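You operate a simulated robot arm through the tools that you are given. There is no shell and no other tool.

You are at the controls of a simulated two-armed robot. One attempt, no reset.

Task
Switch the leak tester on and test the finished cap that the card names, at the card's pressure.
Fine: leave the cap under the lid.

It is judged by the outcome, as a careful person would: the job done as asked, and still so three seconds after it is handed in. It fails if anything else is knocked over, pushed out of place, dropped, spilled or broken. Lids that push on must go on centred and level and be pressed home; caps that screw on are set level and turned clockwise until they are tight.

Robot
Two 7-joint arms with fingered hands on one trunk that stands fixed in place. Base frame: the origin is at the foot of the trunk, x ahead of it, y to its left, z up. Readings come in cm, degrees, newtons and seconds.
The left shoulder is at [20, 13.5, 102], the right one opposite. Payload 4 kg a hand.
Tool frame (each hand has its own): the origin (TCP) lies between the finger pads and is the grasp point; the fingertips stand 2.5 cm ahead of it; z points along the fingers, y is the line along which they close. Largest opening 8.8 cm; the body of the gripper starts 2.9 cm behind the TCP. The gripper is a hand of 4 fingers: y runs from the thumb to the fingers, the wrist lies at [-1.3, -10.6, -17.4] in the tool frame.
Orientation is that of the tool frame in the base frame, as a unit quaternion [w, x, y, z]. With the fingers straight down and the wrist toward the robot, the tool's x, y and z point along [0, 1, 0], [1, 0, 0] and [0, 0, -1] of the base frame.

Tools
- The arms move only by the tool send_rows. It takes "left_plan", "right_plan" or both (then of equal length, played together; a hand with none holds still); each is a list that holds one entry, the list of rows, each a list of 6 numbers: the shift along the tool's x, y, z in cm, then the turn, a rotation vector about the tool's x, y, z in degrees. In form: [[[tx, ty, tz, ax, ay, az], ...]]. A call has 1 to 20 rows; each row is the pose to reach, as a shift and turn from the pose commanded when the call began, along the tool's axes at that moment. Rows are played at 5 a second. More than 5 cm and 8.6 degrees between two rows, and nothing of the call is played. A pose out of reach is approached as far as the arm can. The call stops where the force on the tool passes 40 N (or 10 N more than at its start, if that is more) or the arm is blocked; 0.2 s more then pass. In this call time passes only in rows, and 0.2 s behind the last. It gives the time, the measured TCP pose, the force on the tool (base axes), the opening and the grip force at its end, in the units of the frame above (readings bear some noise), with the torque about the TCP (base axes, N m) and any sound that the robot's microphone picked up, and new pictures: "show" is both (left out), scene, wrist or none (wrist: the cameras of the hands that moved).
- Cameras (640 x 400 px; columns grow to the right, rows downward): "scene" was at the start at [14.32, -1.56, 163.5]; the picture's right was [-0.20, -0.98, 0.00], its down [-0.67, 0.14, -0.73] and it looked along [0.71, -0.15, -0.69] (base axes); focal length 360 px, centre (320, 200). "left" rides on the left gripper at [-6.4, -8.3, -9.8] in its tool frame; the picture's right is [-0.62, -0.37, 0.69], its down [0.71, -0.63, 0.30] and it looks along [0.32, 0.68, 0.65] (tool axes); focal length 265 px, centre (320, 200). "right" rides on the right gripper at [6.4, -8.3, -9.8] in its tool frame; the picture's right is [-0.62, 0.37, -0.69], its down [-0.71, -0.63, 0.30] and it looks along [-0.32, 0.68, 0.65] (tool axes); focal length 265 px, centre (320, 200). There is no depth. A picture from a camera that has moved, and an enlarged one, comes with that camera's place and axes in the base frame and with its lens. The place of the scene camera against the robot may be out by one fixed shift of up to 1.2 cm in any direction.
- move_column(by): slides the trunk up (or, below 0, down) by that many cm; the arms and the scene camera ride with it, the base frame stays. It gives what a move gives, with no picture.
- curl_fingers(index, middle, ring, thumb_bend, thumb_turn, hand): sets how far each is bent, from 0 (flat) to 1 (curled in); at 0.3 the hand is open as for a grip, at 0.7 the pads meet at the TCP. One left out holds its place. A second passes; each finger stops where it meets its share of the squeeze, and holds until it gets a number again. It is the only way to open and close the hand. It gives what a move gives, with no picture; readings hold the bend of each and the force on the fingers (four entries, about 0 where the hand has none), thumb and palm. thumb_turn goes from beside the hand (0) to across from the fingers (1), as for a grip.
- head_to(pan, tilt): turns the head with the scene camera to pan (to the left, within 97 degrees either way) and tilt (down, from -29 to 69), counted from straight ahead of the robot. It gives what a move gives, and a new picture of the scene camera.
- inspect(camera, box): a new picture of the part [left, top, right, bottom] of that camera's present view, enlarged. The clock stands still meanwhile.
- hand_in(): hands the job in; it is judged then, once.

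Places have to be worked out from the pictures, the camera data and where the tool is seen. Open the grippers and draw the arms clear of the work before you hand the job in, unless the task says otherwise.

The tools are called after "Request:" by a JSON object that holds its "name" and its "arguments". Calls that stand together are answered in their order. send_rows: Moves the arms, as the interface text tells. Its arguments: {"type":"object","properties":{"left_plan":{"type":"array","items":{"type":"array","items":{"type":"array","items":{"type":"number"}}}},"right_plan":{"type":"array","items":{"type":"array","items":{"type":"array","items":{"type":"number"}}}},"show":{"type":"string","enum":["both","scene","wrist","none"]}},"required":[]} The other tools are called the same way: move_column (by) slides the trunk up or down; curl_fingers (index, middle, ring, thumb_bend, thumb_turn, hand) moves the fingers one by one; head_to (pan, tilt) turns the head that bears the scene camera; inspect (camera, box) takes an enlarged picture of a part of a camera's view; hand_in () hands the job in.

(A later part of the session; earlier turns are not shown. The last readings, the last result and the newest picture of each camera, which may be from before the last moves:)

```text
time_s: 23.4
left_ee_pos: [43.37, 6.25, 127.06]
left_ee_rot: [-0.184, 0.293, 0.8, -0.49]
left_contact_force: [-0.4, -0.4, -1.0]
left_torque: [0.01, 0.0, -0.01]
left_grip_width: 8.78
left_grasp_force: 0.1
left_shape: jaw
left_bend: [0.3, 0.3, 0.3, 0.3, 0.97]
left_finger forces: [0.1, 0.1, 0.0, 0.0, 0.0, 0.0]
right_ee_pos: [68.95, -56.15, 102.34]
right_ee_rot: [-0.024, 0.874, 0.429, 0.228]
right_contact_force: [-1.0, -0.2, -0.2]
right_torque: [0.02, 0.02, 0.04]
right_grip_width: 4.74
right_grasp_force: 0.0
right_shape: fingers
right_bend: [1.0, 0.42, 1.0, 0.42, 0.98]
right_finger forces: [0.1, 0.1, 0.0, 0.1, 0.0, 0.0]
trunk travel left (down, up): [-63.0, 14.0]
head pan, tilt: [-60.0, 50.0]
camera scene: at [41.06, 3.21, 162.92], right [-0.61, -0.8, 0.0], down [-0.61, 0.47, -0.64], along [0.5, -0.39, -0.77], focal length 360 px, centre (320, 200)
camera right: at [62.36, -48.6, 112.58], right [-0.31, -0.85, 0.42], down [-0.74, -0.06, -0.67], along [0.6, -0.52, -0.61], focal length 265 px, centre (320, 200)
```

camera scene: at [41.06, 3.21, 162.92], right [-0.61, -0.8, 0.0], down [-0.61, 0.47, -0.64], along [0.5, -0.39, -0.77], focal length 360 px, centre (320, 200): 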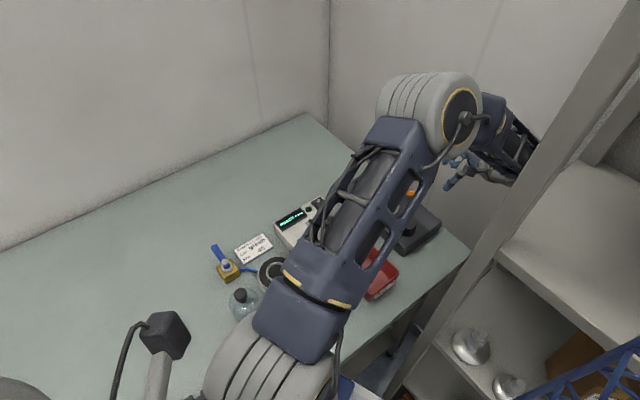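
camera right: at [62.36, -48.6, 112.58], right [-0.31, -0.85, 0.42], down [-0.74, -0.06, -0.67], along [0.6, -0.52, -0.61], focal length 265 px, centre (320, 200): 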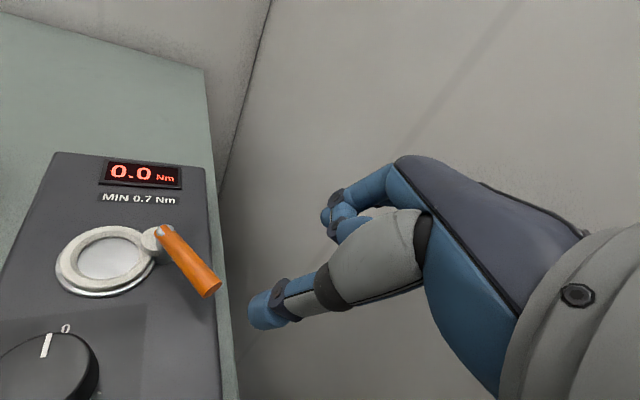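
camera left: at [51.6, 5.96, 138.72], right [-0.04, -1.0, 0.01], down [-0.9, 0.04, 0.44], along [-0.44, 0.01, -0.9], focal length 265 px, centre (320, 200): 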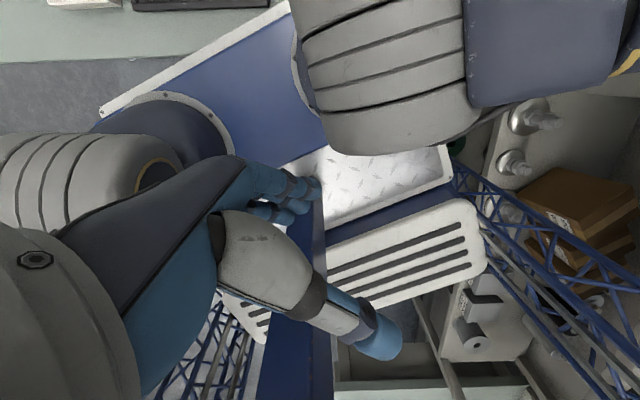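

That motion was clean, and control works in world coordinates even with the trunk shifted. I'll continue up and forward with the right hand to take the forearm fully off the post.

Request:
{"name": "send_rows", "arguments": {"right_plan": [[[1.3, 0.45, -2.7, 0, 0, 0], [2.15, 0.75, -4.45, 0, 0, 0], [3.7, 3.0, -3.3, 0, 0, 0], [5.3, 5.3, -2.2, 0, 0, 0], [6.8, 7.6, -1.0, 0, 0, 0], [8.4, 9.9, 0.1, 0, 0, 0], [10.6, 8.0, 0.85, 0, 0, 0]]], "show": "both"}}

```text
time_s: 25.0
left_ee_pos: [43.4, 6.4, 127.07]
left_ee_rot: [-0.188, 0.292, 0.799, -0.491]
left_contact_force: [-0.4, 1.2, -0.4]
left_torque: [0.0, -0.03, 0.0]
left_grip_width: 8.81
left_grasp_force: 0.1
left_shape: jaw
left_bend: [0.3, 0.3, 0.3, 0.3, 0.97]
left_finger forces: [0.0, 0.0, 0.0, 0.1, 0.0, 0.1]
right_ee_pos: [81.0, -52.96, 106.99]
right_ee_rot: [-0.026, 0.873, 0.428, 0.231]
right_contact_force: [0.2, 0.1, 1.1]
right_torque: [-0.02, 0.0, -0.02]
right_grip_width: 4.76
right_grasp_force: 0.0
right_shape: fingers
right_bend: [1.0, 0.42, 1.0, 0.42, 0.98]
right_finger forces: [0.1, 0.0, 0.0, 0.0, 0.1, 0.0]
trunk travel left (down, up): [-63.0, 14.0]
head pan, tilt: [-60.0, 50.0]
camera scene: at [41.11, 3.26, 162.97], right [-0.6, -0.8, 0.0], down [-0.62, 0.47, -0.64], along [0.51, -0.39, -0.77], focal length 360 px, centre (320, 200)
camera right: at [74.45, -45.42, 117.32], right [-0.31, -0.86, 0.41], down [-0.74, -0.05, -0.67], along [0.6, -0.51, -0.62], focal length 265 px, centre (320, 200)
```

scene: 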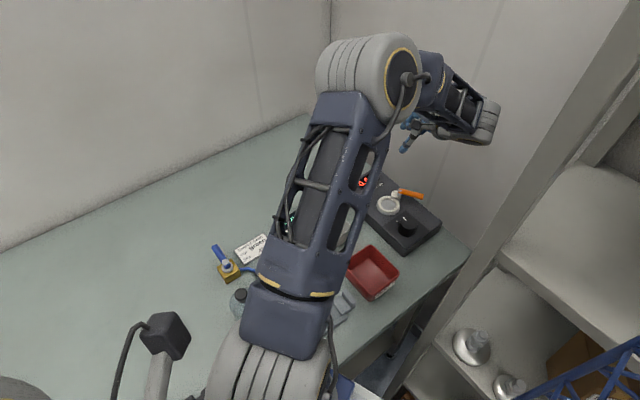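
right: 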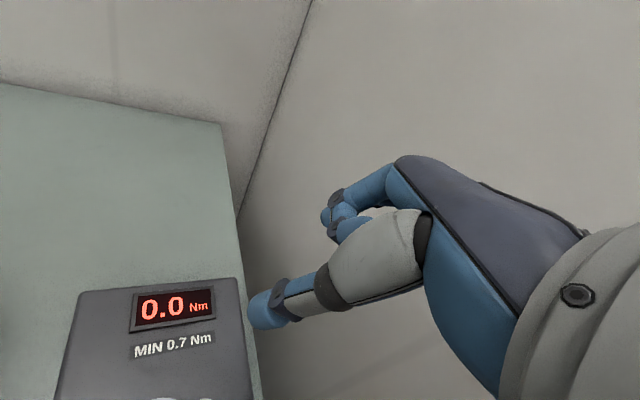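

The right arm is clear of the post with no forces, but the trunk stays displaced at about (28.7,5.5) and yawed 22°. I'll bring the right hand high and to the left of the post line, watching the trunk.

Request:
{"name": "send_rows", "arguments": {"right_plan": [[[1.29, 0.45, -2.67, 0, 0, 0], [2.58, 0.9, -5.34, 0, 0, 0], [5.66, -0.69, -6.37, 0, 0, 0], [9.78, -0.76, -6.64, 0, 0, 0], [13.78, -1.76, -4.88, 0, 0, 0], [17.78, -2.76, -3.12, 0, 0, 0], [21.78, -3.76, -1.36, 0, 0, 0], [25.78, -4.76, 0.4, 0, 0, 0]]], "show": "both"}}

```text
time_s: 26.8
left_ee_pos: [43.41, 6.54, 127.13]
left_ee_rot: [-0.188, 0.292, 0.799, -0.491]
left_contact_force: [1.2, -0.2, 0.6]
left_torque: [-0.01, -0.02, 0.01]
left_grip_width: 8.76
left_grasp_force: 0.0
left_shape: jaw
left_bend: [0.3, 0.3, 0.3, 0.3, 0.97]
left_finger forces: [0.0, 0.0, 0.0, 0.0, 0.0, 0.0]
right_ee_pos: [91.28, -30.94, 117.13]
right_ee_rot: [-0.025, 0.874, 0.427, 0.23]
right_contact_force: [0.2, 0.0, 0.1]
right_torque: [0.02, -0.02, 0.02]
right_grip_width: 4.76
right_grasp_force: 0.1
right_shape: fingers
right_bend: [1.0, 0.42, 1.0, 0.42, 0.98]
right_finger forces: [0.1, 0.0, 0.0, 0.0, 0.0, 0.0]
trunk travel left (down, up): [-63.0, 14.0]
head pan, tilt: [-60.0, 50.0]
camera scene: at [41.03, 3.28, 162.98], right [-0.61, -0.8, 0.0], down [-0.61, 0.47, -0.64], along [0.51, -0.39, -0.77], focal length 360 px, centre (320, 200)
camera right: at [84.63, -23.37, 127.41], right [-0.31, -0.86, 0.41], down [-0.74, -0.05, -0.67], along [0.6, -0.51, -0.62], focal length 265 px, centre (320, 200)
```

scene: 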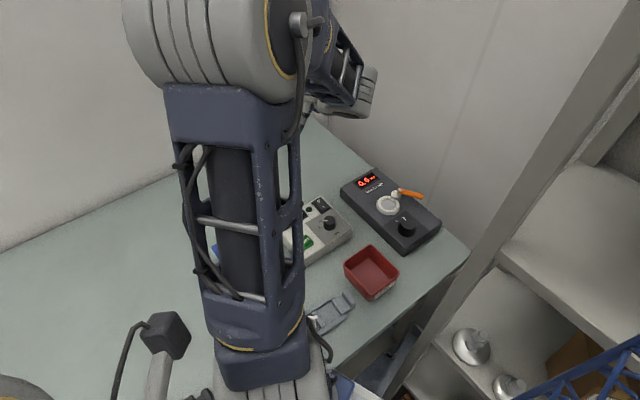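
right: 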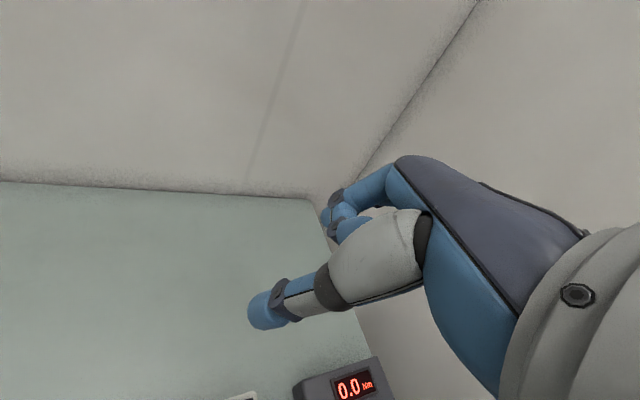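

The right arm is well clear of the post, with the elbow up. I'll try a small column move in this free state to see how the trunk responds.

Request:
{"name": "move_column", "arguments": {"by": 1}}

Request:
{"name": "inspect", "arguments": {"camera": "scene", "box": [0, 0, 640, 400]}}

```text
time_s: 27.4
left_ee_pos: [43.33, 6.54, 127.96]
left_ee_rot: [-0.185, 0.293, 0.799, -0.491]
left_contact_force: [-0.4, -0.1, 0.0]
left_torque: [0.01, 0.02, -0.01]
left_grip_width: 8.8
left_grasp_force: 0.1
left_shape: jaw
left_bend: [0.3, 0.3, 0.3, 0.3, 0.97]
left_finger forces: [0.0, 0.1, 0.0, 0.0, 0.0, 0.1]
right_ee_pos: [91.43, -30.88, 117.68]
right_ee_rot: [-0.026, 0.874, 0.428, 0.231]
right_contact_force: [0.3, -0.1, 0.3]
right_torque: [0.01, -0.01, -0.01]
right_grip_width: 4.77
right_grasp_force: 0.0
right_shape: fingers
right_bend: [1.0, 0.42, 1.0, 0.42, 0.98]
right_finger forces: [0.0, 0.0, 0.0, 0.0, 0.0, 0.0]
trunk travel left (down, up): [-64.0, 13.0]
head pan, tilt: [-60.0, 50.0]
```

```text
1.00 times, centred on (320, 200) of scene (not enlarged: the box is as wide or as high as the picture)
camera zoom: at [41.34, 3.38, 163.78], right [-0.6, -0.8, 0.0], down [-0.62, 0.47, -0.64], along [0.5, -0.39, -0.77], focal length 360 px, centre (320, 200)
```

zoom: 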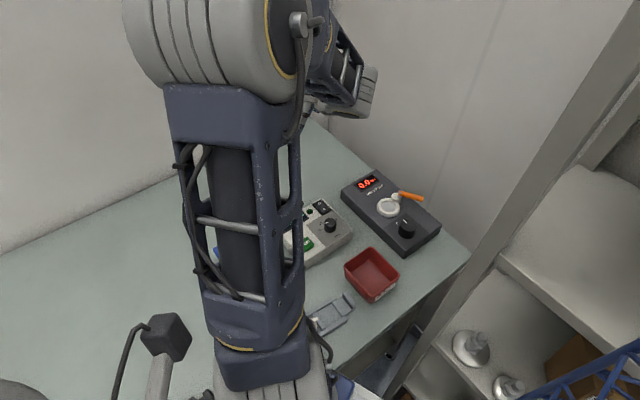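

The column works but the base stays displaced. The right shoulder now crowds the cap area, so I want to push the base back by pressing the right fist against the bare back wall at x≈121. First I'll level the right hand and move it forward.

Request:
{"name": "send_rows", "arguments": {"right_plan": [[[1.05, 1.52, 0.76, 2.85, -3.57, -6.2], [2.1, 3.04, 1.52, 5.7, -7.13, -12.4], [3.15, 4.56, 2.28, 8.55, -10.7, -18.6], [4.2, 6.08, 3.04, 11.4, -14.27, -24.8], [5.25, 7.6, 3.8, 14.25, -17.83, -31.0], [6.3, 9.12, 4.56, 17.1, -21.4, -37.2], [6.3, 9.12, 4.56, 17.1, -21.4, -37.2]]], "show": "both"}}

```text
time_s: 29.0
left_ee_pos: [43.41, 6.48, 128.21]
left_ee_rot: [-0.186, 0.293, 0.799, -0.491]
left_contact_force: [0.2, 0.0, 0.4]
left_torque: [0.0, -0.01, 0.01]
left_grip_width: 8.79
left_grasp_force: 0.0
left_shape: jaw
left_bend: [0.3, 0.3, 0.3, 0.3, 0.97]
left_finger forces: [0.1, 0.0, 0.0, 0.0, 0.0, 0.0]
right_ee_pos: [103.42, -30.95, 118.02]
right_ee_rot: [0.0, 0.706, 0.708, -0.001]
right_contact_force: [0.4, -0.3, -0.5]
right_torque: [-0.02, 0.02, 0.0]
right_grip_width: 4.77
right_grasp_force: 0.1
right_shape: fingers
right_bend: [1.0, 0.42, 1.0, 0.42, 0.98]
right_finger forces: [0.0, 0.0, 0.0, 0.0, 0.0, 0.0]
trunk travel left (down, up): [-64.0, 13.0]
head pan, tilt: [-60.0, 50.0]
camera scene: at [41.28, 3.38, 163.95], right [-0.6, -0.8, 0.0], down [-0.62, 0.47, -0.64], along [0.5, -0.39, -0.77], focal length 360 px, centre (320, 200)
camera right: at [95.21, -24.58, 127.94], right [0.37, -0.62, 0.69], down [-0.63, -0.72, -0.3], along [0.68, -0.32, -0.66], focal length 265 px, centre (320, 200)
```

scene: 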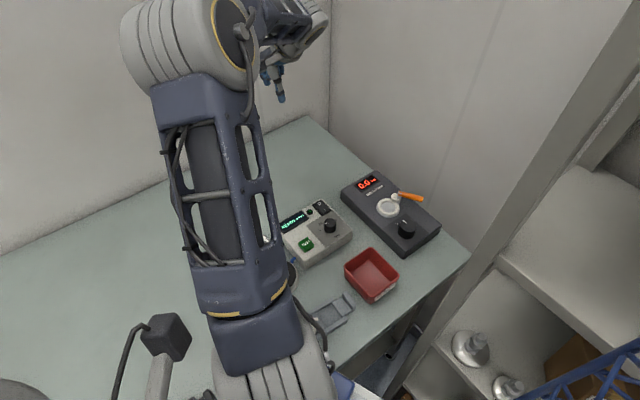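
right: 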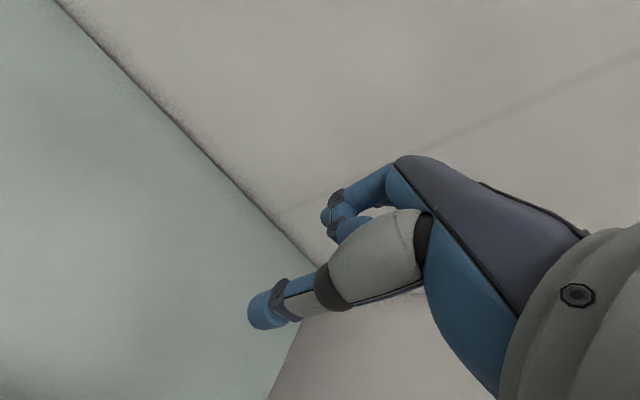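

Clean and precise. I'll advance the right hand to the wall in small steps.

Request:
{"name": "send_rows", "arguments": {"right_plan": [[[0, 2.5, 0, 0, 0, 0], [0, 5, 0, 0, 0, 0], [0, 7.5, 0, 0, 0, 0], [0, 9, 0, 0, 0, 0], [0, 10, 0, 0, 0, 0], [0, 11, 0, 0, 0, 0], [0, 12, 0, 0, 0, 0], [0, 13, 0, 0, 0, 0], [0, 14, 0, 0, 0, 0]]], "show": "both"}}

```text
time_s: 31.0
left_ee_pos: [43.3, 6.44, 128.1]
left_ee_rot: [-0.189, 0.293, 0.798, -0.491]
left_contact_force: [0.8, -0.5, 0.1]
left_torque: [0.02, 0.01, -0.02]
left_grip_width: 8.81
left_grasp_force: 0.1
left_shape: jaw
left_bend: [0.3, 0.3, 0.3, 0.3, 0.97]
left_finger forces: [0.1, 0.0, 0.0, 0.1, 0.0, 0.0]
right_ee_pos: [117.13, -30.9, 118.1]
right_ee_rot: [0.0, 0.708, 0.707, -0.001]
right_contact_force: [-0.2, 0.2, -0.1]
right_torque: [-0.01, 0.01, -0.02]
right_grip_width: 4.74
right_grasp_force: 0.0
right_shape: fingers
right_bend: [1.0, 0.42, 1.0, 0.42, 0.98]
right_finger forces: [0.1, 0.0, 0.1, 0.0, 0.0, 0.1]
trunk travel left (down, up): [-64.0, 13.0]
head pan, tilt: [-60.0, 50.0]
camera scene: at [41.15, 3.37, 163.98], right [-0.6, -0.8, 0.0], down [-0.62, 0.47, -0.64], along [0.51, -0.39, -0.77], focal length 360 px, centre (320, 200)
camera right: at [109.05, -24.58, 127.98], right [0.37, -0.62, 0.69], down [-0.63, -0.71, -0.3], along [0.68, -0.32, -0.65], focal length 265 px, centre (320, 200)
```

scene: 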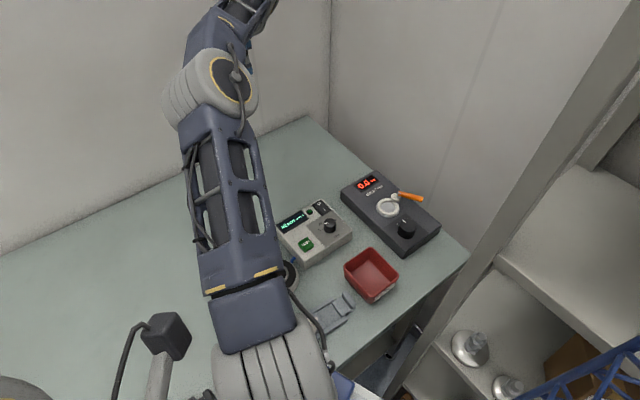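
right: 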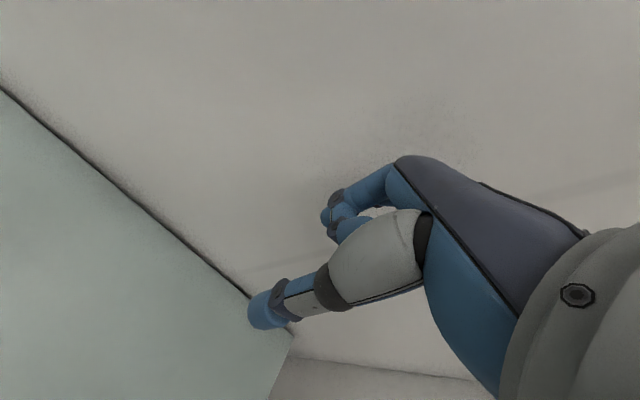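

No contact yet at x=117. I'll continue forward in 1 cm steps.

Request:
{"name": "send_rows", "arguments": {"right_plan": [[[0, 1, 0, 0, 0, 0], [0, 2, 0, 0, 0, 0], [0, 3, 0, 0, 0, 0], [0, 4, 0, 0, 0, 0], [0, 5, 0, 0, 0, 0], [0, 6, 0, 0, 0, 0], [0, 7, 0, 0, 0, 0], [0, 8, 0, 0, 0, 0]]], "show": "scene"}}

```text
time_s: 32.8
left_ee_pos: [43.23, 6.41, 128.05]
left_ee_rot: [-0.19, 0.293, 0.798, -0.491]
left_contact_force: [-0.1, -0.6, -0.7]
left_torque: [0.03, 0.0, 0.01]
left_grip_width: 8.8
left_grasp_force: 0.0
left_shape: jaw
left_bend: [0.3, 0.3, 0.3, 0.3, 0.97]
left_finger forces: [0.0, 0.0, 0.0, 0.1, 0.0, 0.0]
right_ee_pos: [121.28, -29.59, 117.33]
right_ee_rot: [0.001, 0.706, 0.708, 0.0]
right_contact_force: [-14.2, -5.3, 0.8]
right_torque: [0.05, -0.2, -0.28]
right_grip_width: 4.76
right_grasp_force: 6.8
right_shape: fingers
right_bend: [1.0, 0.7, 1.0, 0.42, 0.98]
right_finger forces: [0.0, 14.5, 0.0, 0.0, 0.0, 0.1]
right hand out of reach, approached as far as the arm can: row 4, 5, 6, 7, 8
trunk travel left (down, up): [-64.0, 13.0]
head pan, tilt: [-60.0, 50.0]
camera scene: at [41.06, 3.36, 163.98], right [-0.6, -0.8, 0.0], down [-0.61, 0.47, -0.64], along [0.51, -0.39, -0.77], focal length 360 px, centre (320, 200)
```

scene: 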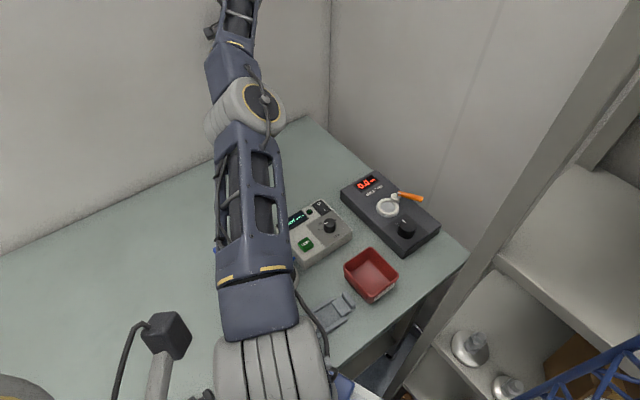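

The right arm is at full reach with only light contact, so it needs a longer tool direction to push. I'll back off from the wall and raise the column for clearance, then point the hand forward.

Request:
{"name": "send_rows", "arguments": {"right_plan": [[[0, -4, 0, 0, 0, 0], [0, -8, 0, 0, 0, 0], [0, -12, 0, 0, 0, 0], [0, -16, 0, 0, 0, 0]]], "show": "none"}}

Request:
{"name": "move_column", "arguments": {"by": 8}}

Request:
{"name": "inspect", "arguments": {"camera": "scene", "box": [0, 0, 640, 400]}}

```text
time_s: 33.8
left_ee_pos: [43.2, 6.58, 128.13]
left_ee_rot: [-0.19, 0.292, 0.798, -0.492]
left_contact_force: [-0.3, -0.1, 0.4]
left_torque: [0.01, 0.05, -0.01]
left_grip_width: 8.8
left_grasp_force: 0.0
left_shape: jaw
left_bend: [0.3, 0.3, 0.3, 0.3, 0.97]
left_finger forces: [0.0, 0.0, 0.0, 0.1, 0.0, 0.0]
right_ee_pos: [105.3, -29.57, 117.6]
right_ee_rot: [0.001, 0.707, 0.708, -0.001]
right_contact_force: [0.2, 0.9, -0.3]
right_torque: [0.02, 0.02, 0.02]
right_grip_width: 4.76
right_grasp_force: 0.0
right_shape: fingers
right_bend: [1.0, 0.42, 1.0, 0.42, 0.98]
right_finger forces: [0.0, 0.0, 0.0, 0.0, 0.1, 0.0]
trunk travel left (down, up): [-64.0, 13.0]
head pan, tilt: [-60.0, 50.0]
```

```text
time_s: 35.0
left_ee_pos: [43.38, 6.68, 136.13]
left_ee_rot: [-0.187, 0.295, 0.798, -0.491]
left_contact_force: [-0.4, -0.3, 0.4]
left_torque: [0.03, 0.03, -0.02]
left_grip_width: 8.8
left_grasp_force: 0.0
left_shape: jaw
left_bend: [0.3, 0.3, 0.3, 0.3, 0.97]
left_finger forces: [0.0, 0.1, 0.0, 0.0, 0.0, 0.0]
right_ee_pos: [105.53, -29.52, 125.44]
right_ee_rot: [0.0, 0.707, 0.707, -0.001]
right_contact_force: [0.8, 0.6, 0.8]
right_torque: [0.02, -0.01, -0.02]
right_grip_width: 4.76
right_grasp_force: 0.0
right_shape: fingers
right_bend: [1.0, 0.42, 1.0, 0.42, 0.98]
right_finger forces: [0.1, 0.0, 0.0, 0.1, 0.0, 0.0]
trunk travel left (down, up): [-72.0, 5.0]
head pan, tilt: [-60.0, 50.0]
```

```text
1.00 times, centred on (320, 200) of scene (not enlarged: the box is as wide or as high as the picture)
camera zoom: at [41.42, 3.54, 171.97], right [-0.6, -0.8, 0.0], down [-0.62, 0.46, -0.64], along [0.5, -0.39, -0.77], focal length 360 px, centre (320, 200)
```

zoom: 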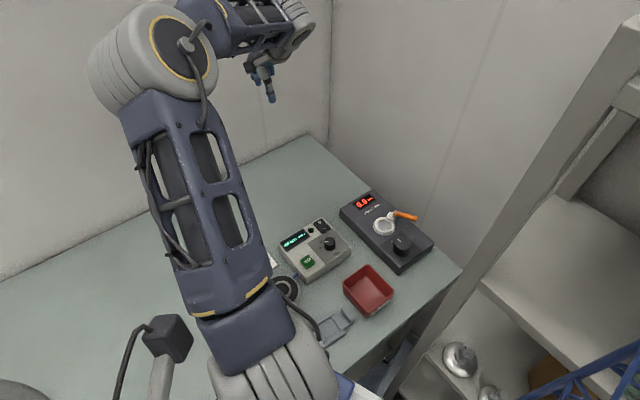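

The column is up 8 cm and the base is unchanged. Next I'll pitch the right hand to point straight forward at the wall.

Request:
{"name": "send_rows", "arguments": {"right_plan": [[[0, 0, 0, -8, 0, 0], [0, 0, 0, -16, 0, 0], [0, 0, 0, -24, 0, 0], [0, 0, 0, -32, 0, 0], [0, 0, 0, -40, 0, 0], [0, 0, 0, -48, 0, 0], [0, 0, 0, -56, 0, 0], [0, 0, 0, -64, 0, 0], [0, 0, 0, -72, 0, 0], [0, 0, 0, -80, 0, 0], [0, 0, 0, -85, 0, 0], [0, 0, 0, -85, 0, 0]]], "show": "both"}}

```text
time_s: 37.6
left_ee_pos: [43.3, 6.64, 136.18]
left_ee_rot: [-0.191, 0.296, 0.797, -0.491]
left_contact_force: [0.4, 0.5, -0.2]
left_torque: [0.0, 0.04, 0.03]
left_grip_width: 8.82
left_grasp_force: 0.0
left_shape: jaw
left_bend: [0.3, 0.3, 0.3, 0.3, 0.97]
left_finger forces: [0.0, 0.0, 0.1, 0.0, 0.0, 0.0]
right_ee_pos: [105.5, -29.59, 125.51]
right_ee_rot: [0.478, 0.519, 0.522, 0.479]
right_contact_force: [-0.1, -0.4, -0.1]
right_torque: [0.03, 0.01, 0.0]
right_grip_width: 4.74
right_grasp_force: 0.1
right_shape: fingers
right_bend: [1.0, 0.42, 1.0, 0.42, 0.98]
right_finger forces: [0.0, 0.0, 0.1, 0.0, 0.0, 0.0]
trunk travel left (down, up): [-72.0, 5.0]
head pan, tilt: [-60.0, 50.0]
camera scene: at [41.22, 3.5, 171.98], right [-0.6, -0.8, 0.0], down [-0.62, 0.47, -0.64], along [0.51, -0.39, -0.77], focal length 360 px, centre (320, 200)
camera right: at [95.03, -23.29, 118.07], right [-0.66, -0.62, 0.43], down [0.25, -0.72, -0.65], along [0.71, -0.32, 0.63], focal length 265 px, centre (320, 200)
```

scene: 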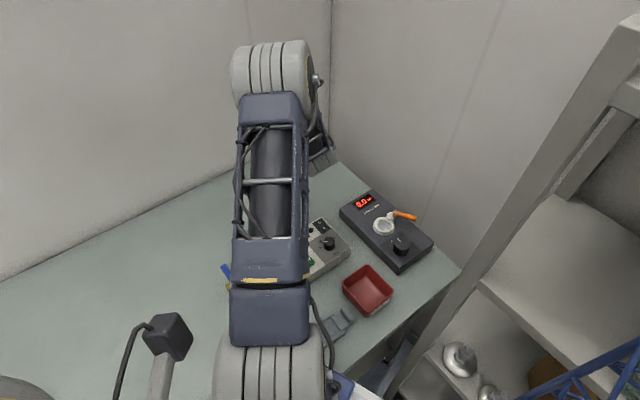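
right: 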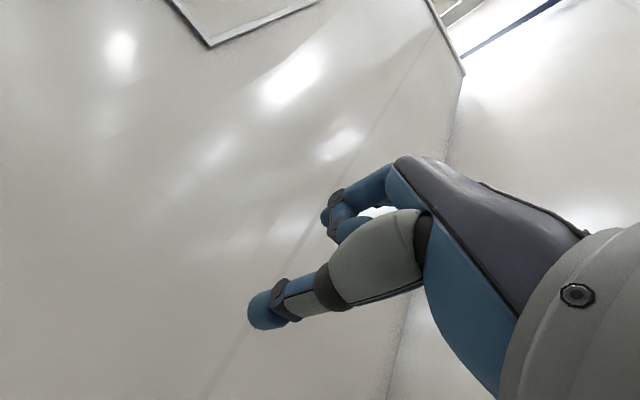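

The hand points forward now. I'll make a full fist so I push with the knuckles, then advance toward the wall.

Request:
{"name": "curl_fingers", "arguments": {"hand": "right", "index": 1.0, "middle": 1.0, "ring": 1.0, "thumb_bend": 0.0, "thumb_turn": 0.0}}

Request:
{"name": "send_rows", "arguments": {"right_plan": [[[0, 0, 3, 0, 0, 0], [0, 0, 6, 0, 0, 0], [0, 0, 9, 0, 0, 0], [0, 0, 12, 0, 0, 0], [0, 0, 14, 0, 0, 0], [0, 0, 16, 0, 0, 0], [0, 0, 17, 0, 0, 0], [0, 0, 18, 0, 0, 0], [0, 0, 19, 0, 0, 0], [0, 0, 20, 0, 0, 0]]], "show": "both"}}

```text
time_s: 38.6
left_ee_pos: [43.29, 6.53, 136.14]
left_ee_rot: [-0.191, 0.295, 0.797, -0.491]
left_contact_force: [0.0, -0.4, -0.3]
left_torque: [-0.01, -0.03, -0.02]
left_grip_width: 8.78
left_grasp_force: 0.1
left_shape: jaw
left_bend: [0.3, 0.3, 0.3, 0.3, 0.97]
left_finger forces: [0.0, 0.0, 0.0, 0.0, 0.1, 0.0]
right_ee_pos: [105.56, -29.51, 125.47]
right_ee_rot: [0.478, 0.521, 0.522, 0.477]
right_contact_force: [0.2, 0.2, 0.1]
right_torque: [0.01, -0.01, 0.04]
right_grip_width: 8.07
right_grasp_force: 0.0
right_shape: fingers
right_bend: [1.0, 1.0, 1.0, 0.0, 0.0]
right_finger forces: [0.0, 0.1, 0.0, 0.0, 0.0, 0.1]
trunk travel left (down, up): [-72.0, 5.0]
head pan, tilt: [-60.0, 50.0]
```

```text
time_s: 40.8
left_ee_pos: [43.19, 6.57, 136.1]
left_ee_rot: [-0.193, 0.295, 0.796, -0.492]
left_contact_force: [-1.1, 0.7, -0.4]
left_torque: [0.0, 0.01, 0.02]
left_grip_width: 8.8
left_grasp_force: 0.0
left_shape: jaw
left_bend: [0.3, 0.3, 0.3, 0.3, 0.97]
left_finger forces: [0.0, 0.0, 0.1, 0.0, 0.0, 0.1]
right_ee_pos: [125.28, -29.64, 123.82]
right_ee_rot: [0.479, 0.519, 0.522, 0.479]
right_contact_force: [-15.8, 4.1, 2.2]
right_torque: [-0.1, -0.31, -0.1]
right_grip_width: 8.07
right_grasp_force: 8.6
right_shape: fingers
right_bend: [1.0, 1.0, 1.0, 0.0, 0.0]
right_finger forces: [0.0, 15.7, 0.0, 0.0, 0.2, 0.0]
trunk travel left (down, up): [-72.0, 5.0]
head pan, tilt: [-60.0, 50.0]
camera scene: at [41.09, 3.5, 171.97], right [-0.6, -0.8, 0.0], down [-0.61, 0.47, -0.64], along [0.51, -0.39, -0.77], focal length 360 px, centre (320, 200)
camera right: at [114.85, -23.29, 116.38], right [-0.66, -0.62, 0.43], down [0.25, -0.72, -0.65], along [0.71, -0.32, 0.63], focal length 265 px, centre (320, 200)
```

scene: 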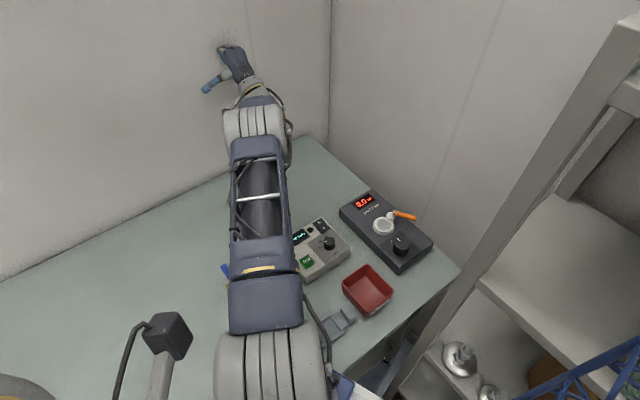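
right: 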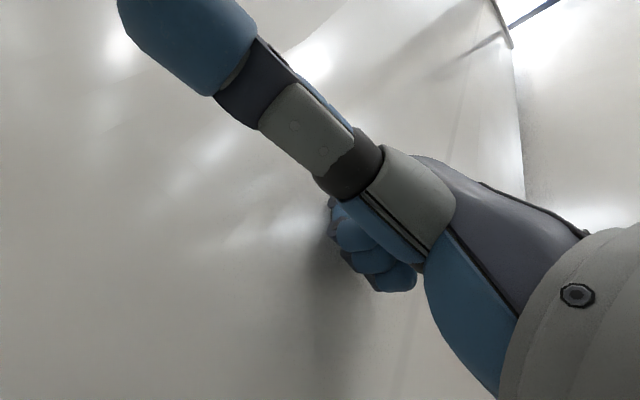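

The knuckles touch the wall with 16 N. I'll push a bit further and watch how the base responds.

Request:
{"name": "send_rows", "arguments": {"right_plan": [[[0, 0, 0.5, 0, 0, 0], [0, 0, 1, 0, 0, 0], [0, 0, 1.5, 0, 0, 0], [0, 0, 2, 0, 0, 0], [0, 0, 2.5, 0, 0, 0], [0, 0, 3, 0, 0, 0], [0, 0, 3.5, 0, 0, 0], [0, 0, 4, 0, 0, 0]]], "show": "scene"}}

```text
time_s: 41.1
left_ee_pos: [43.33, 6.66, 136.04]
left_ee_rot: [-0.192, 0.291, 0.797, -0.493]
left_contact_force: [0.2, -0.2, 0.4]
left_torque: [-0.02, 0.0, 0.03]
left_grip_width: 8.8
left_grasp_force: 0.1
left_shape: jaw
left_bend: [0.3, 0.3, 0.3, 0.3, 0.97]
left_finger forces: [0.0, 0.1, 0.0, 0.1, 0.0, 0.1]
right_ee_pos: [125.14, -29.5, 124.06]
right_ee_rot: [0.481, 0.518, 0.521, 0.479]
right_contact_force: [-1.4, 0.0, 0.4]
right_torque: [0.03, -0.03, 0.04]
right_grip_width: 8.04
right_grasp_force: 0.4
right_shape: fingers
right_bend: [1.0, 1.0, 1.0, 0.0, 0.0]
right_finger forces: [0.0, 1.3, 0.0, 0.0, 0.0, 0.1]
trunk travel left (down, up): [-72.0, 5.0]
head pan, tilt: [-60.0, 50.0]
stopped in row 1 (right hand): the force on the tool passed its limit at 48 N (the readings are from after the stop); the commanded pose is now the measured one
camera scene: at [40.82, 3.68, 171.88], right [-0.6, -0.8, 0.0], down [-0.61, 0.46, -0.64], along [0.51, -0.39, -0.77], focal length 360 px, centre (320, 200)
```

scene: 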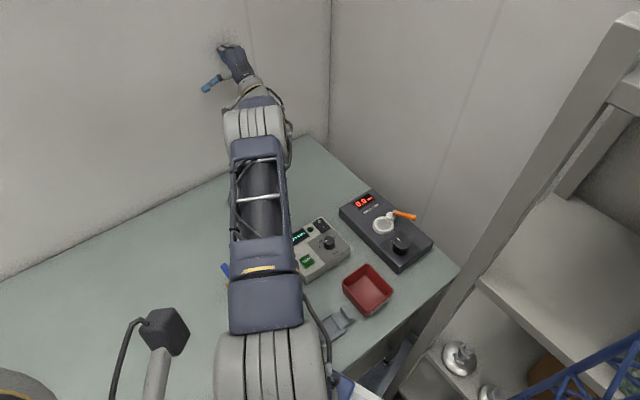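

The base moved back 0.3 cm permanently with a brief push, so it yields gradually. A slow steady push should keep the force under the limit, so I'll try 0.2 cm per row.

Request:
{"name": "send_rows", "arguments": {"right_plan": [[[0, 0, 0.2, 0, 0, 0], [0, 0, 0.4, 0, 0, 0], [0, 0, 0.6, 0, 0, 0], [0, 0, 0.8, 0, 0, 0], [0, 0, 1.0, 0, 0, 0], [0, 0, 1.2, 0, 0, 0], [0, 0, 1.4, 0, 0, 0], [0, 0, 1.6, 0, 0, 0], [0, 0, 1.8, 0, 0, 0], [0, 0, 2.0, 0, 0, 0], [0, 0, 2.2, 0, 0, 0], [0, 0, 2.4, 0, 0, 0], [0, 0, 2.6, 0, 0, 0], [0, 0, 2.8, 0, 0, 0], [0, 0, 3.0, 0, 0, 0], [0, 0, 3.2, 0, 0, 0], [0, 0, 3.4, 0, 0, 0], [0, 0, 3.6, 0, 0, 0], [0, 0, 3.8, 0, 0, 0], [0, 0, 4.0, 0, 0, 0]]], "show": "scene"}}

```text
time_s: 41.6
left_ee_pos: [43.15, 6.73, 136.14]
left_ee_rot: [-0.193, 0.29, 0.797, -0.494]
left_contact_force: [-0.4, 0.1, 0.8]
left_torque: [-0.01, -0.02, 0.01]
left_grip_width: 8.8
left_grasp_force: 0.0
left_shape: jaw
left_bend: [0.3, 0.3, 0.3, 0.3, 0.97]
left_finger forces: [0.1, 0.0, 0.0, 0.0, 0.1, 0.1]
right_ee_pos: [125.36, -29.47, 124.46]
right_ee_rot: [0.485, 0.513, 0.519, 0.482]
right_contact_force: [-7.3, 1.8, -0.9]
right_torque: [-0.01, -0.15, -0.05]
right_grip_width: 8.07
right_grasp_force: 4.3
right_shape: fingers
right_bend: [1.0, 1.0, 1.0, 0.0, 0.0]
right_finger forces: [0.0, 7.7, 0.1, 0.1, 0.0, 0.1]
trunk travel left (down, up): [-72.0, 5.0]
head pan, tilt: [-60.0, 50.0]
stopped in row 2 (right hand): the force on the tool passed its limit at 44 N (the readings are from after the stop); the commanded pose is now the measured one
camera scene: at [40.67, 3.76, 171.97], right [-0.6, -0.8, 0.0], down [-0.61, 0.46, -0.64], along [0.51, -0.39, -0.77], focal length 360 px, centre (320, 200)
```

scene: 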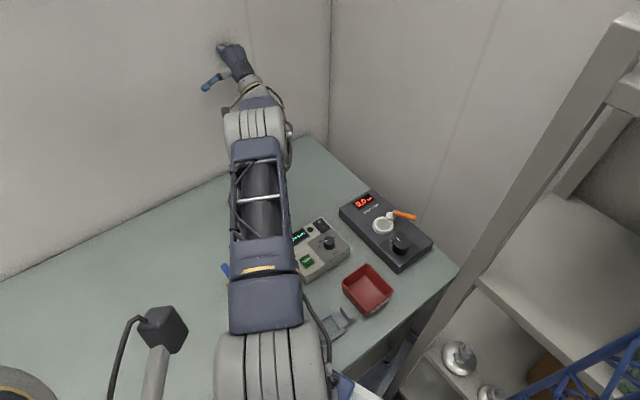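

The base yields slowly at about 40 N. I'll use a finer push rate to stay below the limit for a full call.

Request:
{"name": "send_rows", "arguments": {"right_plan": [[[0, 0, 0.1, 0, 0, 0], [0, 0, 0.18, 0, 0, 0], [0, 0, 0.24, 0, 0, 0], [0, 0, 0.3, 0, 0, 0], [0, 0, 0.36, 0, 0, 0], [0, 0, 0.42, 0, 0, 0], [0, 0, 0.48, 0, 0, 0], [0, 0, 0.54, 0, 0, 0], [0, 0, 0.6, 0, 0, 0], [0, 0, 0.66, 0, 0, 0], [0, 0, 0.72, 0, 0, 0], [0, 0, 0.78, 0, 0, 0], [0, 0, 0.84, 0, 0, 0], [0, 0, 0.9, 0, 0, 0], [0, 0, 0.96, 0, 0, 0], [0, 0, 1.02, 0, 0, 0], [0, 0, 1.08, 0, 0, 0], [0, 0, 1.14, 0, 0, 0], [0, 0, 1.2, 0, 0, 0], [0, 0, 1.26, 0, 0, 0]]], "show": "scene"}}

```text
time_s: 42.4
left_ee_pos: [43.17, 6.71, 136.39]
left_ee_rot: [-0.192, 0.287, 0.797, -0.496]
left_contact_force: [0.9, -0.5, 0.6]
left_torque: [-0.01, 0.03, 0.01]
left_grip_width: 8.79
left_grasp_force: 0.0
left_shape: jaw
left_bend: [0.3, 0.3, 0.3, 0.3, 0.97]
left_finger forces: [0.1, 0.0, 0.0, 0.0, 0.0, 0.0]
right_ee_pos: [125.19, -29.46, 124.79]
right_ee_rot: [0.487, 0.511, 0.518, 0.483]
right_contact_force: [-7.1, 2.3, -0.2]
right_torque: [-0.05, -0.15, -0.06]
right_grip_width: 8.06
right_grasp_force: 4.0
right_shape: fingers
right_bend: [1.0, 1.0, 1.0, 0.0, 0.0]
right_finger forces: [0.0, 6.8, 0.0, 0.0, 0.0, 0.0]
trunk travel left (down, up): [-72.0, 5.0]
head pan, tilt: [-60.0, 50.0]
stopped in row 3 (right hand): the force on the tool passed its limit at 42 N (the readings are from after the stop); the commanded pose is now the measured one
camera scene: at [40.54, 3.79, 172.05], right [-0.6, -0.8, 0.0], down [-0.61, 0.46, -0.64], along [0.51, -0.39, -0.77], focal length 360 px, centre (320, 200)
```

scene: 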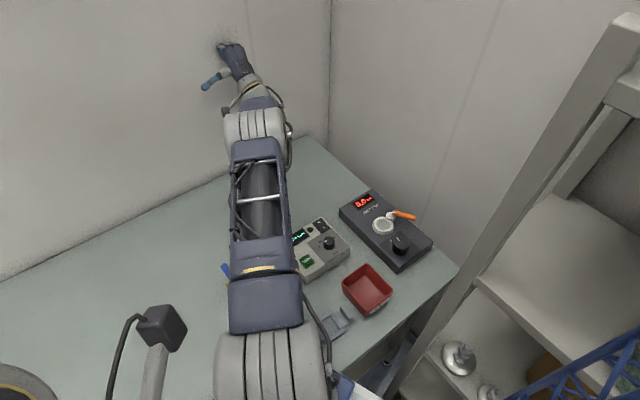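

Pushing gains too little, so I'll work from this base position instead: right arm for the dial and TEST, left arm for cap and bell. First I'll withdraw the right fist from the wall and pitch it back down.

Request:
{"name": "send_rows", "arguments": {"right_plan": [[[0, 0, -4, 0, 0, 0], [0, 0, -8, 0, 0, 0], [0, 0, -12, 0, 0, 0], [0, 0, -16, 0, 0, 0], [0, 0, -20, 0, 0, 0], [0, 0, -20, 8, 0, 0], [0, 0, -20, 16, 0, 0], [0, 0, -20, 24, 0, 0], [0, 0, -20, 32, 0, 0], [0, 0, -20, 40, 0, 0], [0, 0, -20, 48, 0, 0], [0, 0, -20, 56, 0, 0], [0, 0, -20, 64, 0, 0], [0, 0, -20, 72, 0, 0], [0, 0, -20, 80, 0, 0], [0, 0, -20, 86, 0, 0]]], "show": "both"}}

Request:
{"name": "curl_fingers", "arguments": {"hand": "right", "thumb_turn": 1.0, "thumb_bend": 0.42, "middle": 0.42}}

```text
time_s: 45.8
left_ee_pos: [43.2, 6.66, 136.23]
left_ee_rot: [-0.195, 0.287, 0.797, -0.495]
left_contact_force: [0.4, -0.7, 0.1]
left_torque: [-0.01, -0.03, 0.0]
left_grip_width: 8.8
left_grasp_force: 0.0
left_shape: jaw
left_bend: [0.3, 0.3, 0.3, 0.3, 0.97]
left_finger forces: [0.0, 0.1, 0.1, 0.0, 0.0, 0.0]
right_ee_pos: [105.19, -29.75, 126.07]
right_ee_rot: [0.008, 0.706, 0.708, 0.0]
right_contact_force: [0.4, -0.3, 0.0]
right_torque: [0.02, -0.02, 0.01]
right_grip_width: 8.09
right_grasp_force: 0.0
right_shape: fingers
right_bend: [1.0, 1.0, 1.0, 0.0, 0.0]
right_finger forces: [0.1, 0.1, 0.1, 0.0, 0.1, 0.0]
trunk travel left (down, up): [-72.0, 5.0]
head pan, tilt: [-60.0, 50.0]
camera scene: at [40.48, 3.7, 172.03], right [-0.6, -0.8, 0.0], down [-0.61, 0.46, -0.64], along [0.51, -0.39, -0.77], focal length 360 px, centre (320, 200)
camera right: at [96.94, -23.22, 135.82], right [0.37, -0.61, 0.7], down [-0.62, -0.72, -0.3], along [0.69, -0.33, -0.64], focal length 265 px, centre (320, 200)
```

scene: 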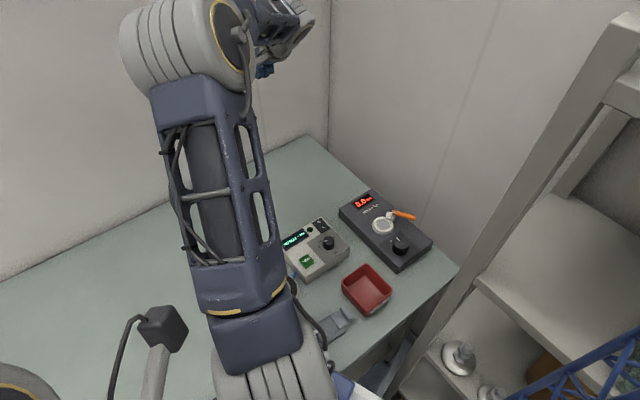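
right: 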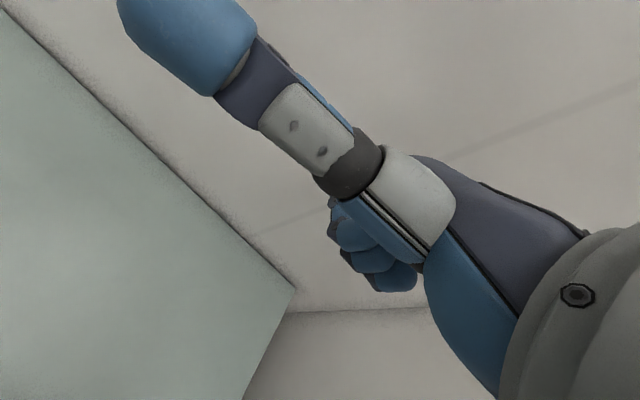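

```text
time_s: 46.8
left_ee_pos: [43.04, 6.66, 136.12]
left_ee_rot: [-0.194, 0.286, 0.797, -0.495]
left_contact_force: [0.8, -0.7, 0.7]
left_torque: [0.0, -0.01, 0.02]
left_grip_width: 8.78
left_grasp_force: 0.0
left_shape: jaw
left_bend: [0.3, 0.3, 0.3, 0.3, 0.97]
left_finger forces: [0.0, 0.0, 0.0, 0.0, 0.1, 0.1]
right_ee_pos: [105.29, -29.58, 126.09]
right_ee_rot: [0.007, 0.705, 0.709, 0.0]
right_contact_force: [0.0, 0.9, 0.5]
right_torque: [-0.01, 0.01, -0.01]
right_grip_width: 4.75
right_grasp_force: 0.1
right_shape: fingers
right_bend: [1.0, 0.42, 1.0, 0.42, 0.99]
right_finger forces: [0.1, 0.0, 0.0, 0.0, 0.1, 0.0]
trunk travel left (down, up): [-72.0, 5.0]
head pan, tilt: [-60.0, 50.0]
```

I'll bring the right hand back toward the dial, high up, with a slight inward wrist turn so the elbow stays away from the post.

Request:
{"name": "send_rows", "arguments": {"right_plan": [[[0, -3.3, 2, 0, 0, 6], [0, -6.6, 4, 0, 0, 12], [0, -9.9, 6, 0, 0, 18], [0, -13.2, 8, 0, 0, 24]]], "show": "scene"}}

```text
time_s: 47.8
left_ee_pos: [43.11, 6.76, 136.16]
left_ee_rot: [-0.195, 0.287, 0.797, -0.495]
left_contact_force: [-1.1, -0.1, 0.4]
left_torque: [0.01, 0.0, 0.03]
left_grip_width: 8.76
left_grasp_force: 0.0
left_shape: jaw
left_bend: [0.3, 0.3, 0.3, 0.3, 0.97]
left_finger forces: [0.0, 0.0, 0.1, 0.0, 0.0, 0.0]
right_ee_pos: [92.27, -29.74, 117.84]
right_ee_rot: [0.007, 0.838, 0.546, 0.001]
right_contact_force: [-0.2, 0.1, -0.6]
right_torque: [0.02, 0.02, -0.02]
right_grip_width: 4.75
right_grasp_force: 0.1
right_shape: fingers
right_bend: [1.0, 0.42, 1.0, 0.42, 0.99]
right_finger forces: [0.0, 0.1, 0.0, 0.0, 0.1, 0.1]
trunk travel left (down, up): [-72.0, 5.0]
head pan, tilt: [-60.0, 50.0]
camera scene: at [40.48, 3.7, 172.02], right [-0.6, -0.8, 0.0], down [-0.61, 0.46, -0.64], along [0.51, -0.39, -0.77], focal length 360 px, centre (320, 200)
```

scene: 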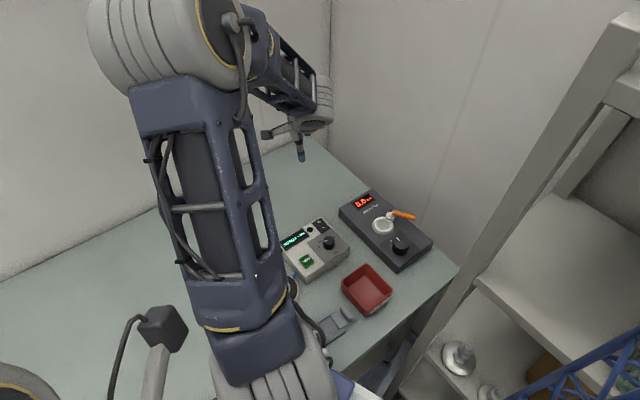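

The elbow folds upward, safely away from the post. I'll continue to a hover above the dial.

Request:
{"name": "send_rows", "arguments": {"right_plan": [[[-0.93, -2.26, 2.4, 0, 0, 0], [-1.86, -4.5, 4.7, 0, 0, 0], [-2.8, -6.77, 7.1, 0, 0, 0], [-3.73, -9.0, 9.4, 0, 0, 0], [-4.66, -11.28, 11.8, 0, 0, 0]]], "show": "both"}}

```text
time_s: 49.0
left_ee_pos: [43.1, 6.66, 136.13]
left_ee_rot: [-0.194, 0.288, 0.797, -0.495]
left_contact_force: [-0.2, -0.1, 0.9]
left_torque: [0.02, -0.02, 0.01]
left_grip_width: 8.78
left_grasp_force: 0.1
left_shape: jaw
left_bend: [0.3, 0.3, 0.3, 0.3, 0.97]
left_finger forces: [0.0, 0.0, 0.1, 0.1, 0.0, 0.1]
right_ee_pos: [79.9, -29.8, 105.97]
right_ee_rot: [0.008, 0.837, 0.547, 0.001]
right_contact_force: [0.4, -1.0, -0.2]
right_torque: [-0.03, 0.04, 0.01]
right_grip_width: 4.79
right_grasp_force: 0.0
right_shape: fingers
right_bend: [1.0, 0.42, 1.0, 0.42, 0.99]
right_finger forces: [0.1, 0.1, 0.1, 0.0, 0.0, 0.0]
trunk travel left (down, up): [-72.0, 5.0]
head pan, tilt: [-60.0, 50.0]
camera scene: at [40.48, 3.71, 172.03], right [-0.6, -0.8, 0.0], down [-0.61, 0.46, -0.64], along [0.51, -0.39, -0.77], focal length 360 px, centre (320, 200)
camera right: at [74.92, -20.52, 115.65], right [0.08, -0.71, 0.7], down [-0.86, -0.41, -0.31], along [0.5, -0.58, -0.64], focal length 265 px, centre (320, 200)
```

scene: 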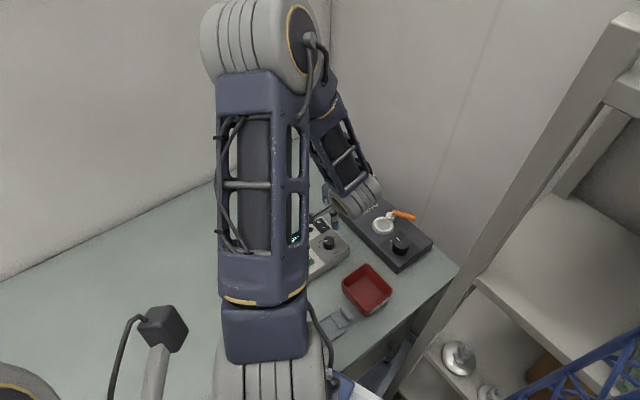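
right: 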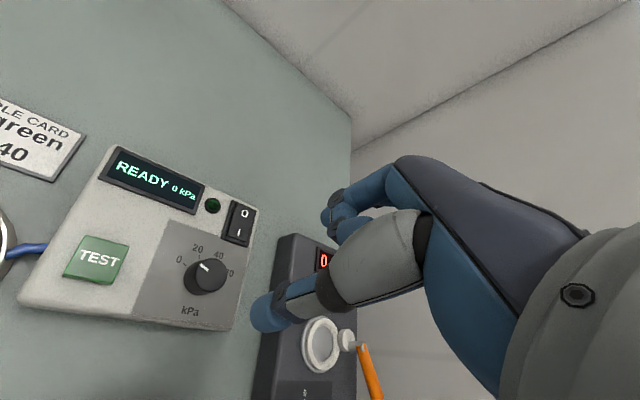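

The arm is in a good posture above the dial and the post is far away. I'll measure the knob from here.

Request:
{"name": "inspect", "arguments": {"camera": "right", "box": [150, 220, 278, 320]}}

```text
4.00 times, centred on (214, 270) of right
camera zoom: at [74.92, -20.52, 115.65], right [0.08, -0.71, 0.7], down [-0.86, -0.41, -0.31], along [0.5, -0.58, -0.64], focal length 1062 px, centre (744, -80)
```

zoom: 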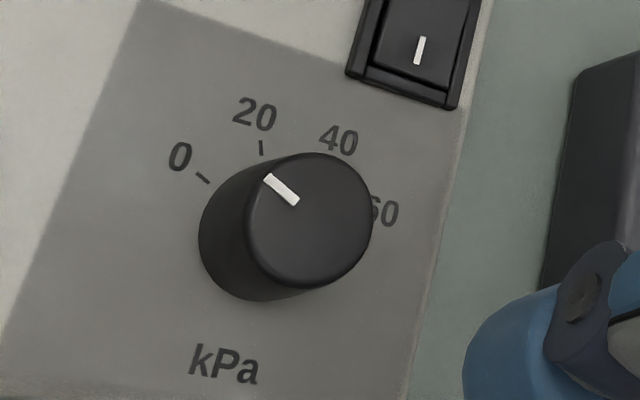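

The knob centre is confirmed at (80.0,-29.5). I'll centre over it and lower to straddle it.

Request:
{"name": "send_rows", "arguments": {"right_plan": [[[0.3, 0, 3, 0, 0, 0], [0.3, 0, 6, 0, 0, 0], [0.3, 0, 8.5, 0, 0, 0], [0.3, 0, 10.3, 0, 0, 0], [0.3, 0, 11.3, 0, 0, 0], [0.3, 0, 11.8, 0, 0, 0]]], "show": "both"}}

Request:
{"name": "inspect", "arguments": {"camera": "right", "box": [180, 150, 380, 320]}}

```text
time_s: 50.4
left_ee_pos: [43.22, 6.77, 136.15]
left_ee_rot: [-0.194, 0.287, 0.797, -0.495]
left_contact_force: [0.3, -0.1, 0.4]
left_torque: [0.0, 0.0, -0.01]
left_grip_width: 8.8
left_grasp_force: 0.1
left_shape: jaw
left_bend: [0.3, 0.3, 0.3, 0.3, 0.97]
left_finger forces: [0.0, 0.1, 0.0, 0.0, 0.1, 0.0]
right_ee_pos: [80.33, -29.62, 94.13]
right_ee_rot: [0.007, 0.837, 0.547, 0.001]
right_contact_force: [0.4, -0.2, 0.5]
right_torque: [0.0, 0.0, -0.01]
right_grip_width: 4.79
right_grasp_force: 0.0
right_shape: fingers
right_bend: [1.0, 0.42, 1.0, 0.42, 0.99]
right_finger forces: [0.0, 0.1, 0.0, 0.0, 0.0, 0.0]
trunk travel left (down, up): [-72.0, 5.0]
head pan, tilt: [-60.0, 50.0]
camera scene: at [40.48, 3.7, 172.03], right [-0.6, -0.8, 0.0], down [-0.61, 0.46, -0.64], along [0.51, -0.39, -0.77], focal length 360 px, centre (320, 200)
camera right: at [75.31, -20.26, 103.87], right [0.08, -0.71, 0.7], down [-0.86, -0.4, -0.31], along [0.5, -0.58, -0.64], focal length 265 px, centre (320, 200)
```

scene: 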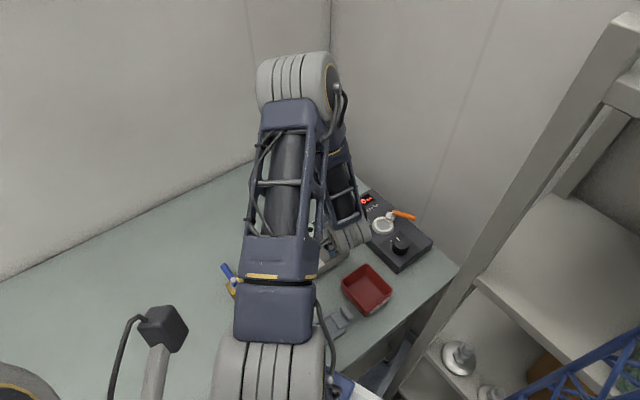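
right: 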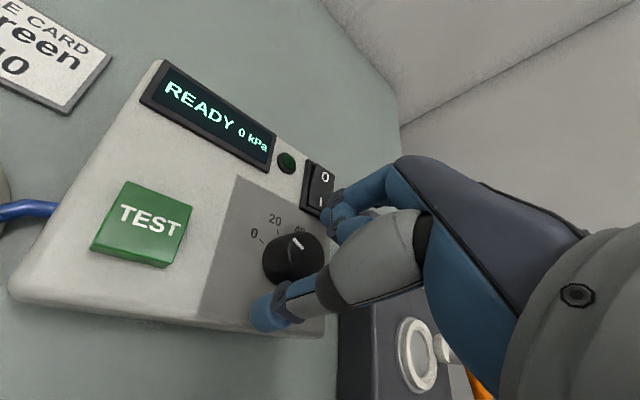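

```text
2.35 times, centred on (280, 235) of right
camera zoom: at [75.31, -20.26, 103.87], right [0.08, -0.71, 0.7], down [-0.86, -0.4, -0.31], along [0.5, -0.58, -0.64], focal length 624 px, centre (414, 118)
```

zoom: 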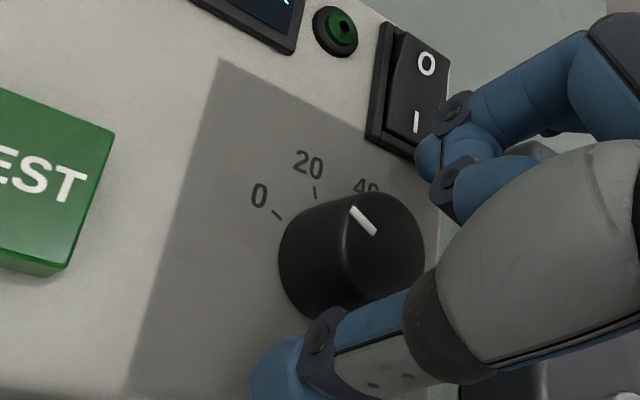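

The fingers straddle the knob, with the TCP about 0.3 cm too far forward. I'll correct that and close middle and thumb on it.

Request:
{"name": "send_rows", "arguments": {"right_plan": [[[0, -0.15, 0, 0, 0, 0], [0, -0.3, 0, 0, 0, 0]]], "show": "none"}}

Request:
{"name": "curl_fingers", "arguments": {"hand": "right", "middle": 0.65, "thumb_bend": 0.65}}

Request:
{"name": "inspect", "arguments": {"camera": "right", "box": [180, 150, 380, 320]}}

```text
time_s: 51.0
left_ee_pos: [43.13, 6.55, 136.28]
left_ee_rot: [-0.194, 0.287, 0.797, -0.495]
left_contact_force: [0.1, 0.0, 0.8]
left_torque: [-0.01, -0.02, 0.01]
left_grip_width: 8.8
left_grasp_force: 0.0
left_shape: jaw
left_bend: [0.3, 0.3, 0.3, 0.3, 0.97]
left_finger forces: [0.0, 0.0, 0.0, 0.1, 0.0, 0.1]
right_ee_pos: [79.94, -29.31, 94.15]
right_ee_rot: [0.007, 0.837, 0.546, 0.001]
right_contact_force: [-0.4, -0.2, 0.1]
right_torque: [0.07, 0.01, 0.01]
right_grip_width: 4.78
right_grasp_force: 0.0
right_shape: fingers
right_bend: [1.0, 0.42, 1.0, 0.42, 0.99]
right_finger forces: [0.1, 0.1, 0.0, 0.0, 0.0, 0.0]
trunk travel left (down, up): [-72.0, 5.0]
head pan, tilt: [-60.0, 50.0]
```

```text
time_s: 52.0
left_ee_pos: [43.18, 6.64, 136.05]
left_ee_rot: [-0.194, 0.287, 0.797, -0.495]
left_contact_force: [0.0, -0.6, 1.0]
left_torque: [-0.06, 0.03, 0.0]
left_grip_width: 8.78
left_grasp_force: 0.1
left_shape: jaw
left_bend: [0.3, 0.3, 0.3, 0.3, 0.97]
left_finger forces: [0.0, 0.1, 0.0, 0.1, 0.1, 0.1]
right_ee_pos: [80.06, -29.38, 94.16]
right_ee_rot: [0.006, 0.837, 0.547, 0.001]
right_contact_force: [-3.1, 1.0, 0.1]
right_torque: [-0.01, 0.0, -0.02]
right_grip_width: 4.11
right_grasp_force: 4.0
right_shape: fingers
right_bend: [1.0, 0.61, 1.0, 0.59, 1.0]
right_finger forces: [0.0, 2.9, 0.0, 0.1, 5.0, 0.0]
trunk travel left (down, up): [-72.0, 5.0]
head pan, tilt: [-60.0, 50.0]
```

```text
2.35 times, centred on (280, 235) of right
camera zoom: at [75.03, -20.15, 103.93], right [0.08, -0.71, 0.7], down [-0.86, -0.4, -0.31], along [0.5, -0.58, -0.64], focal length 624 px, centre (414, 118)
```

zoom: 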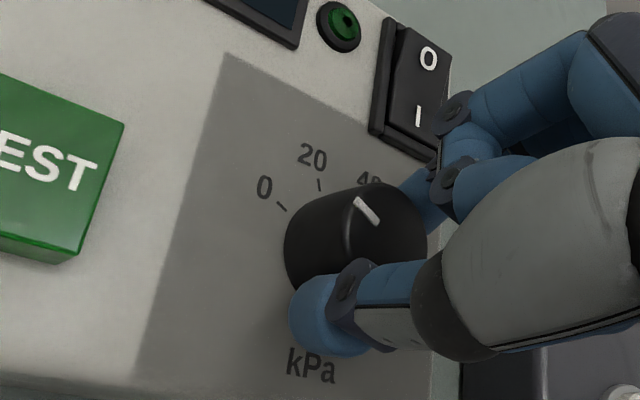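

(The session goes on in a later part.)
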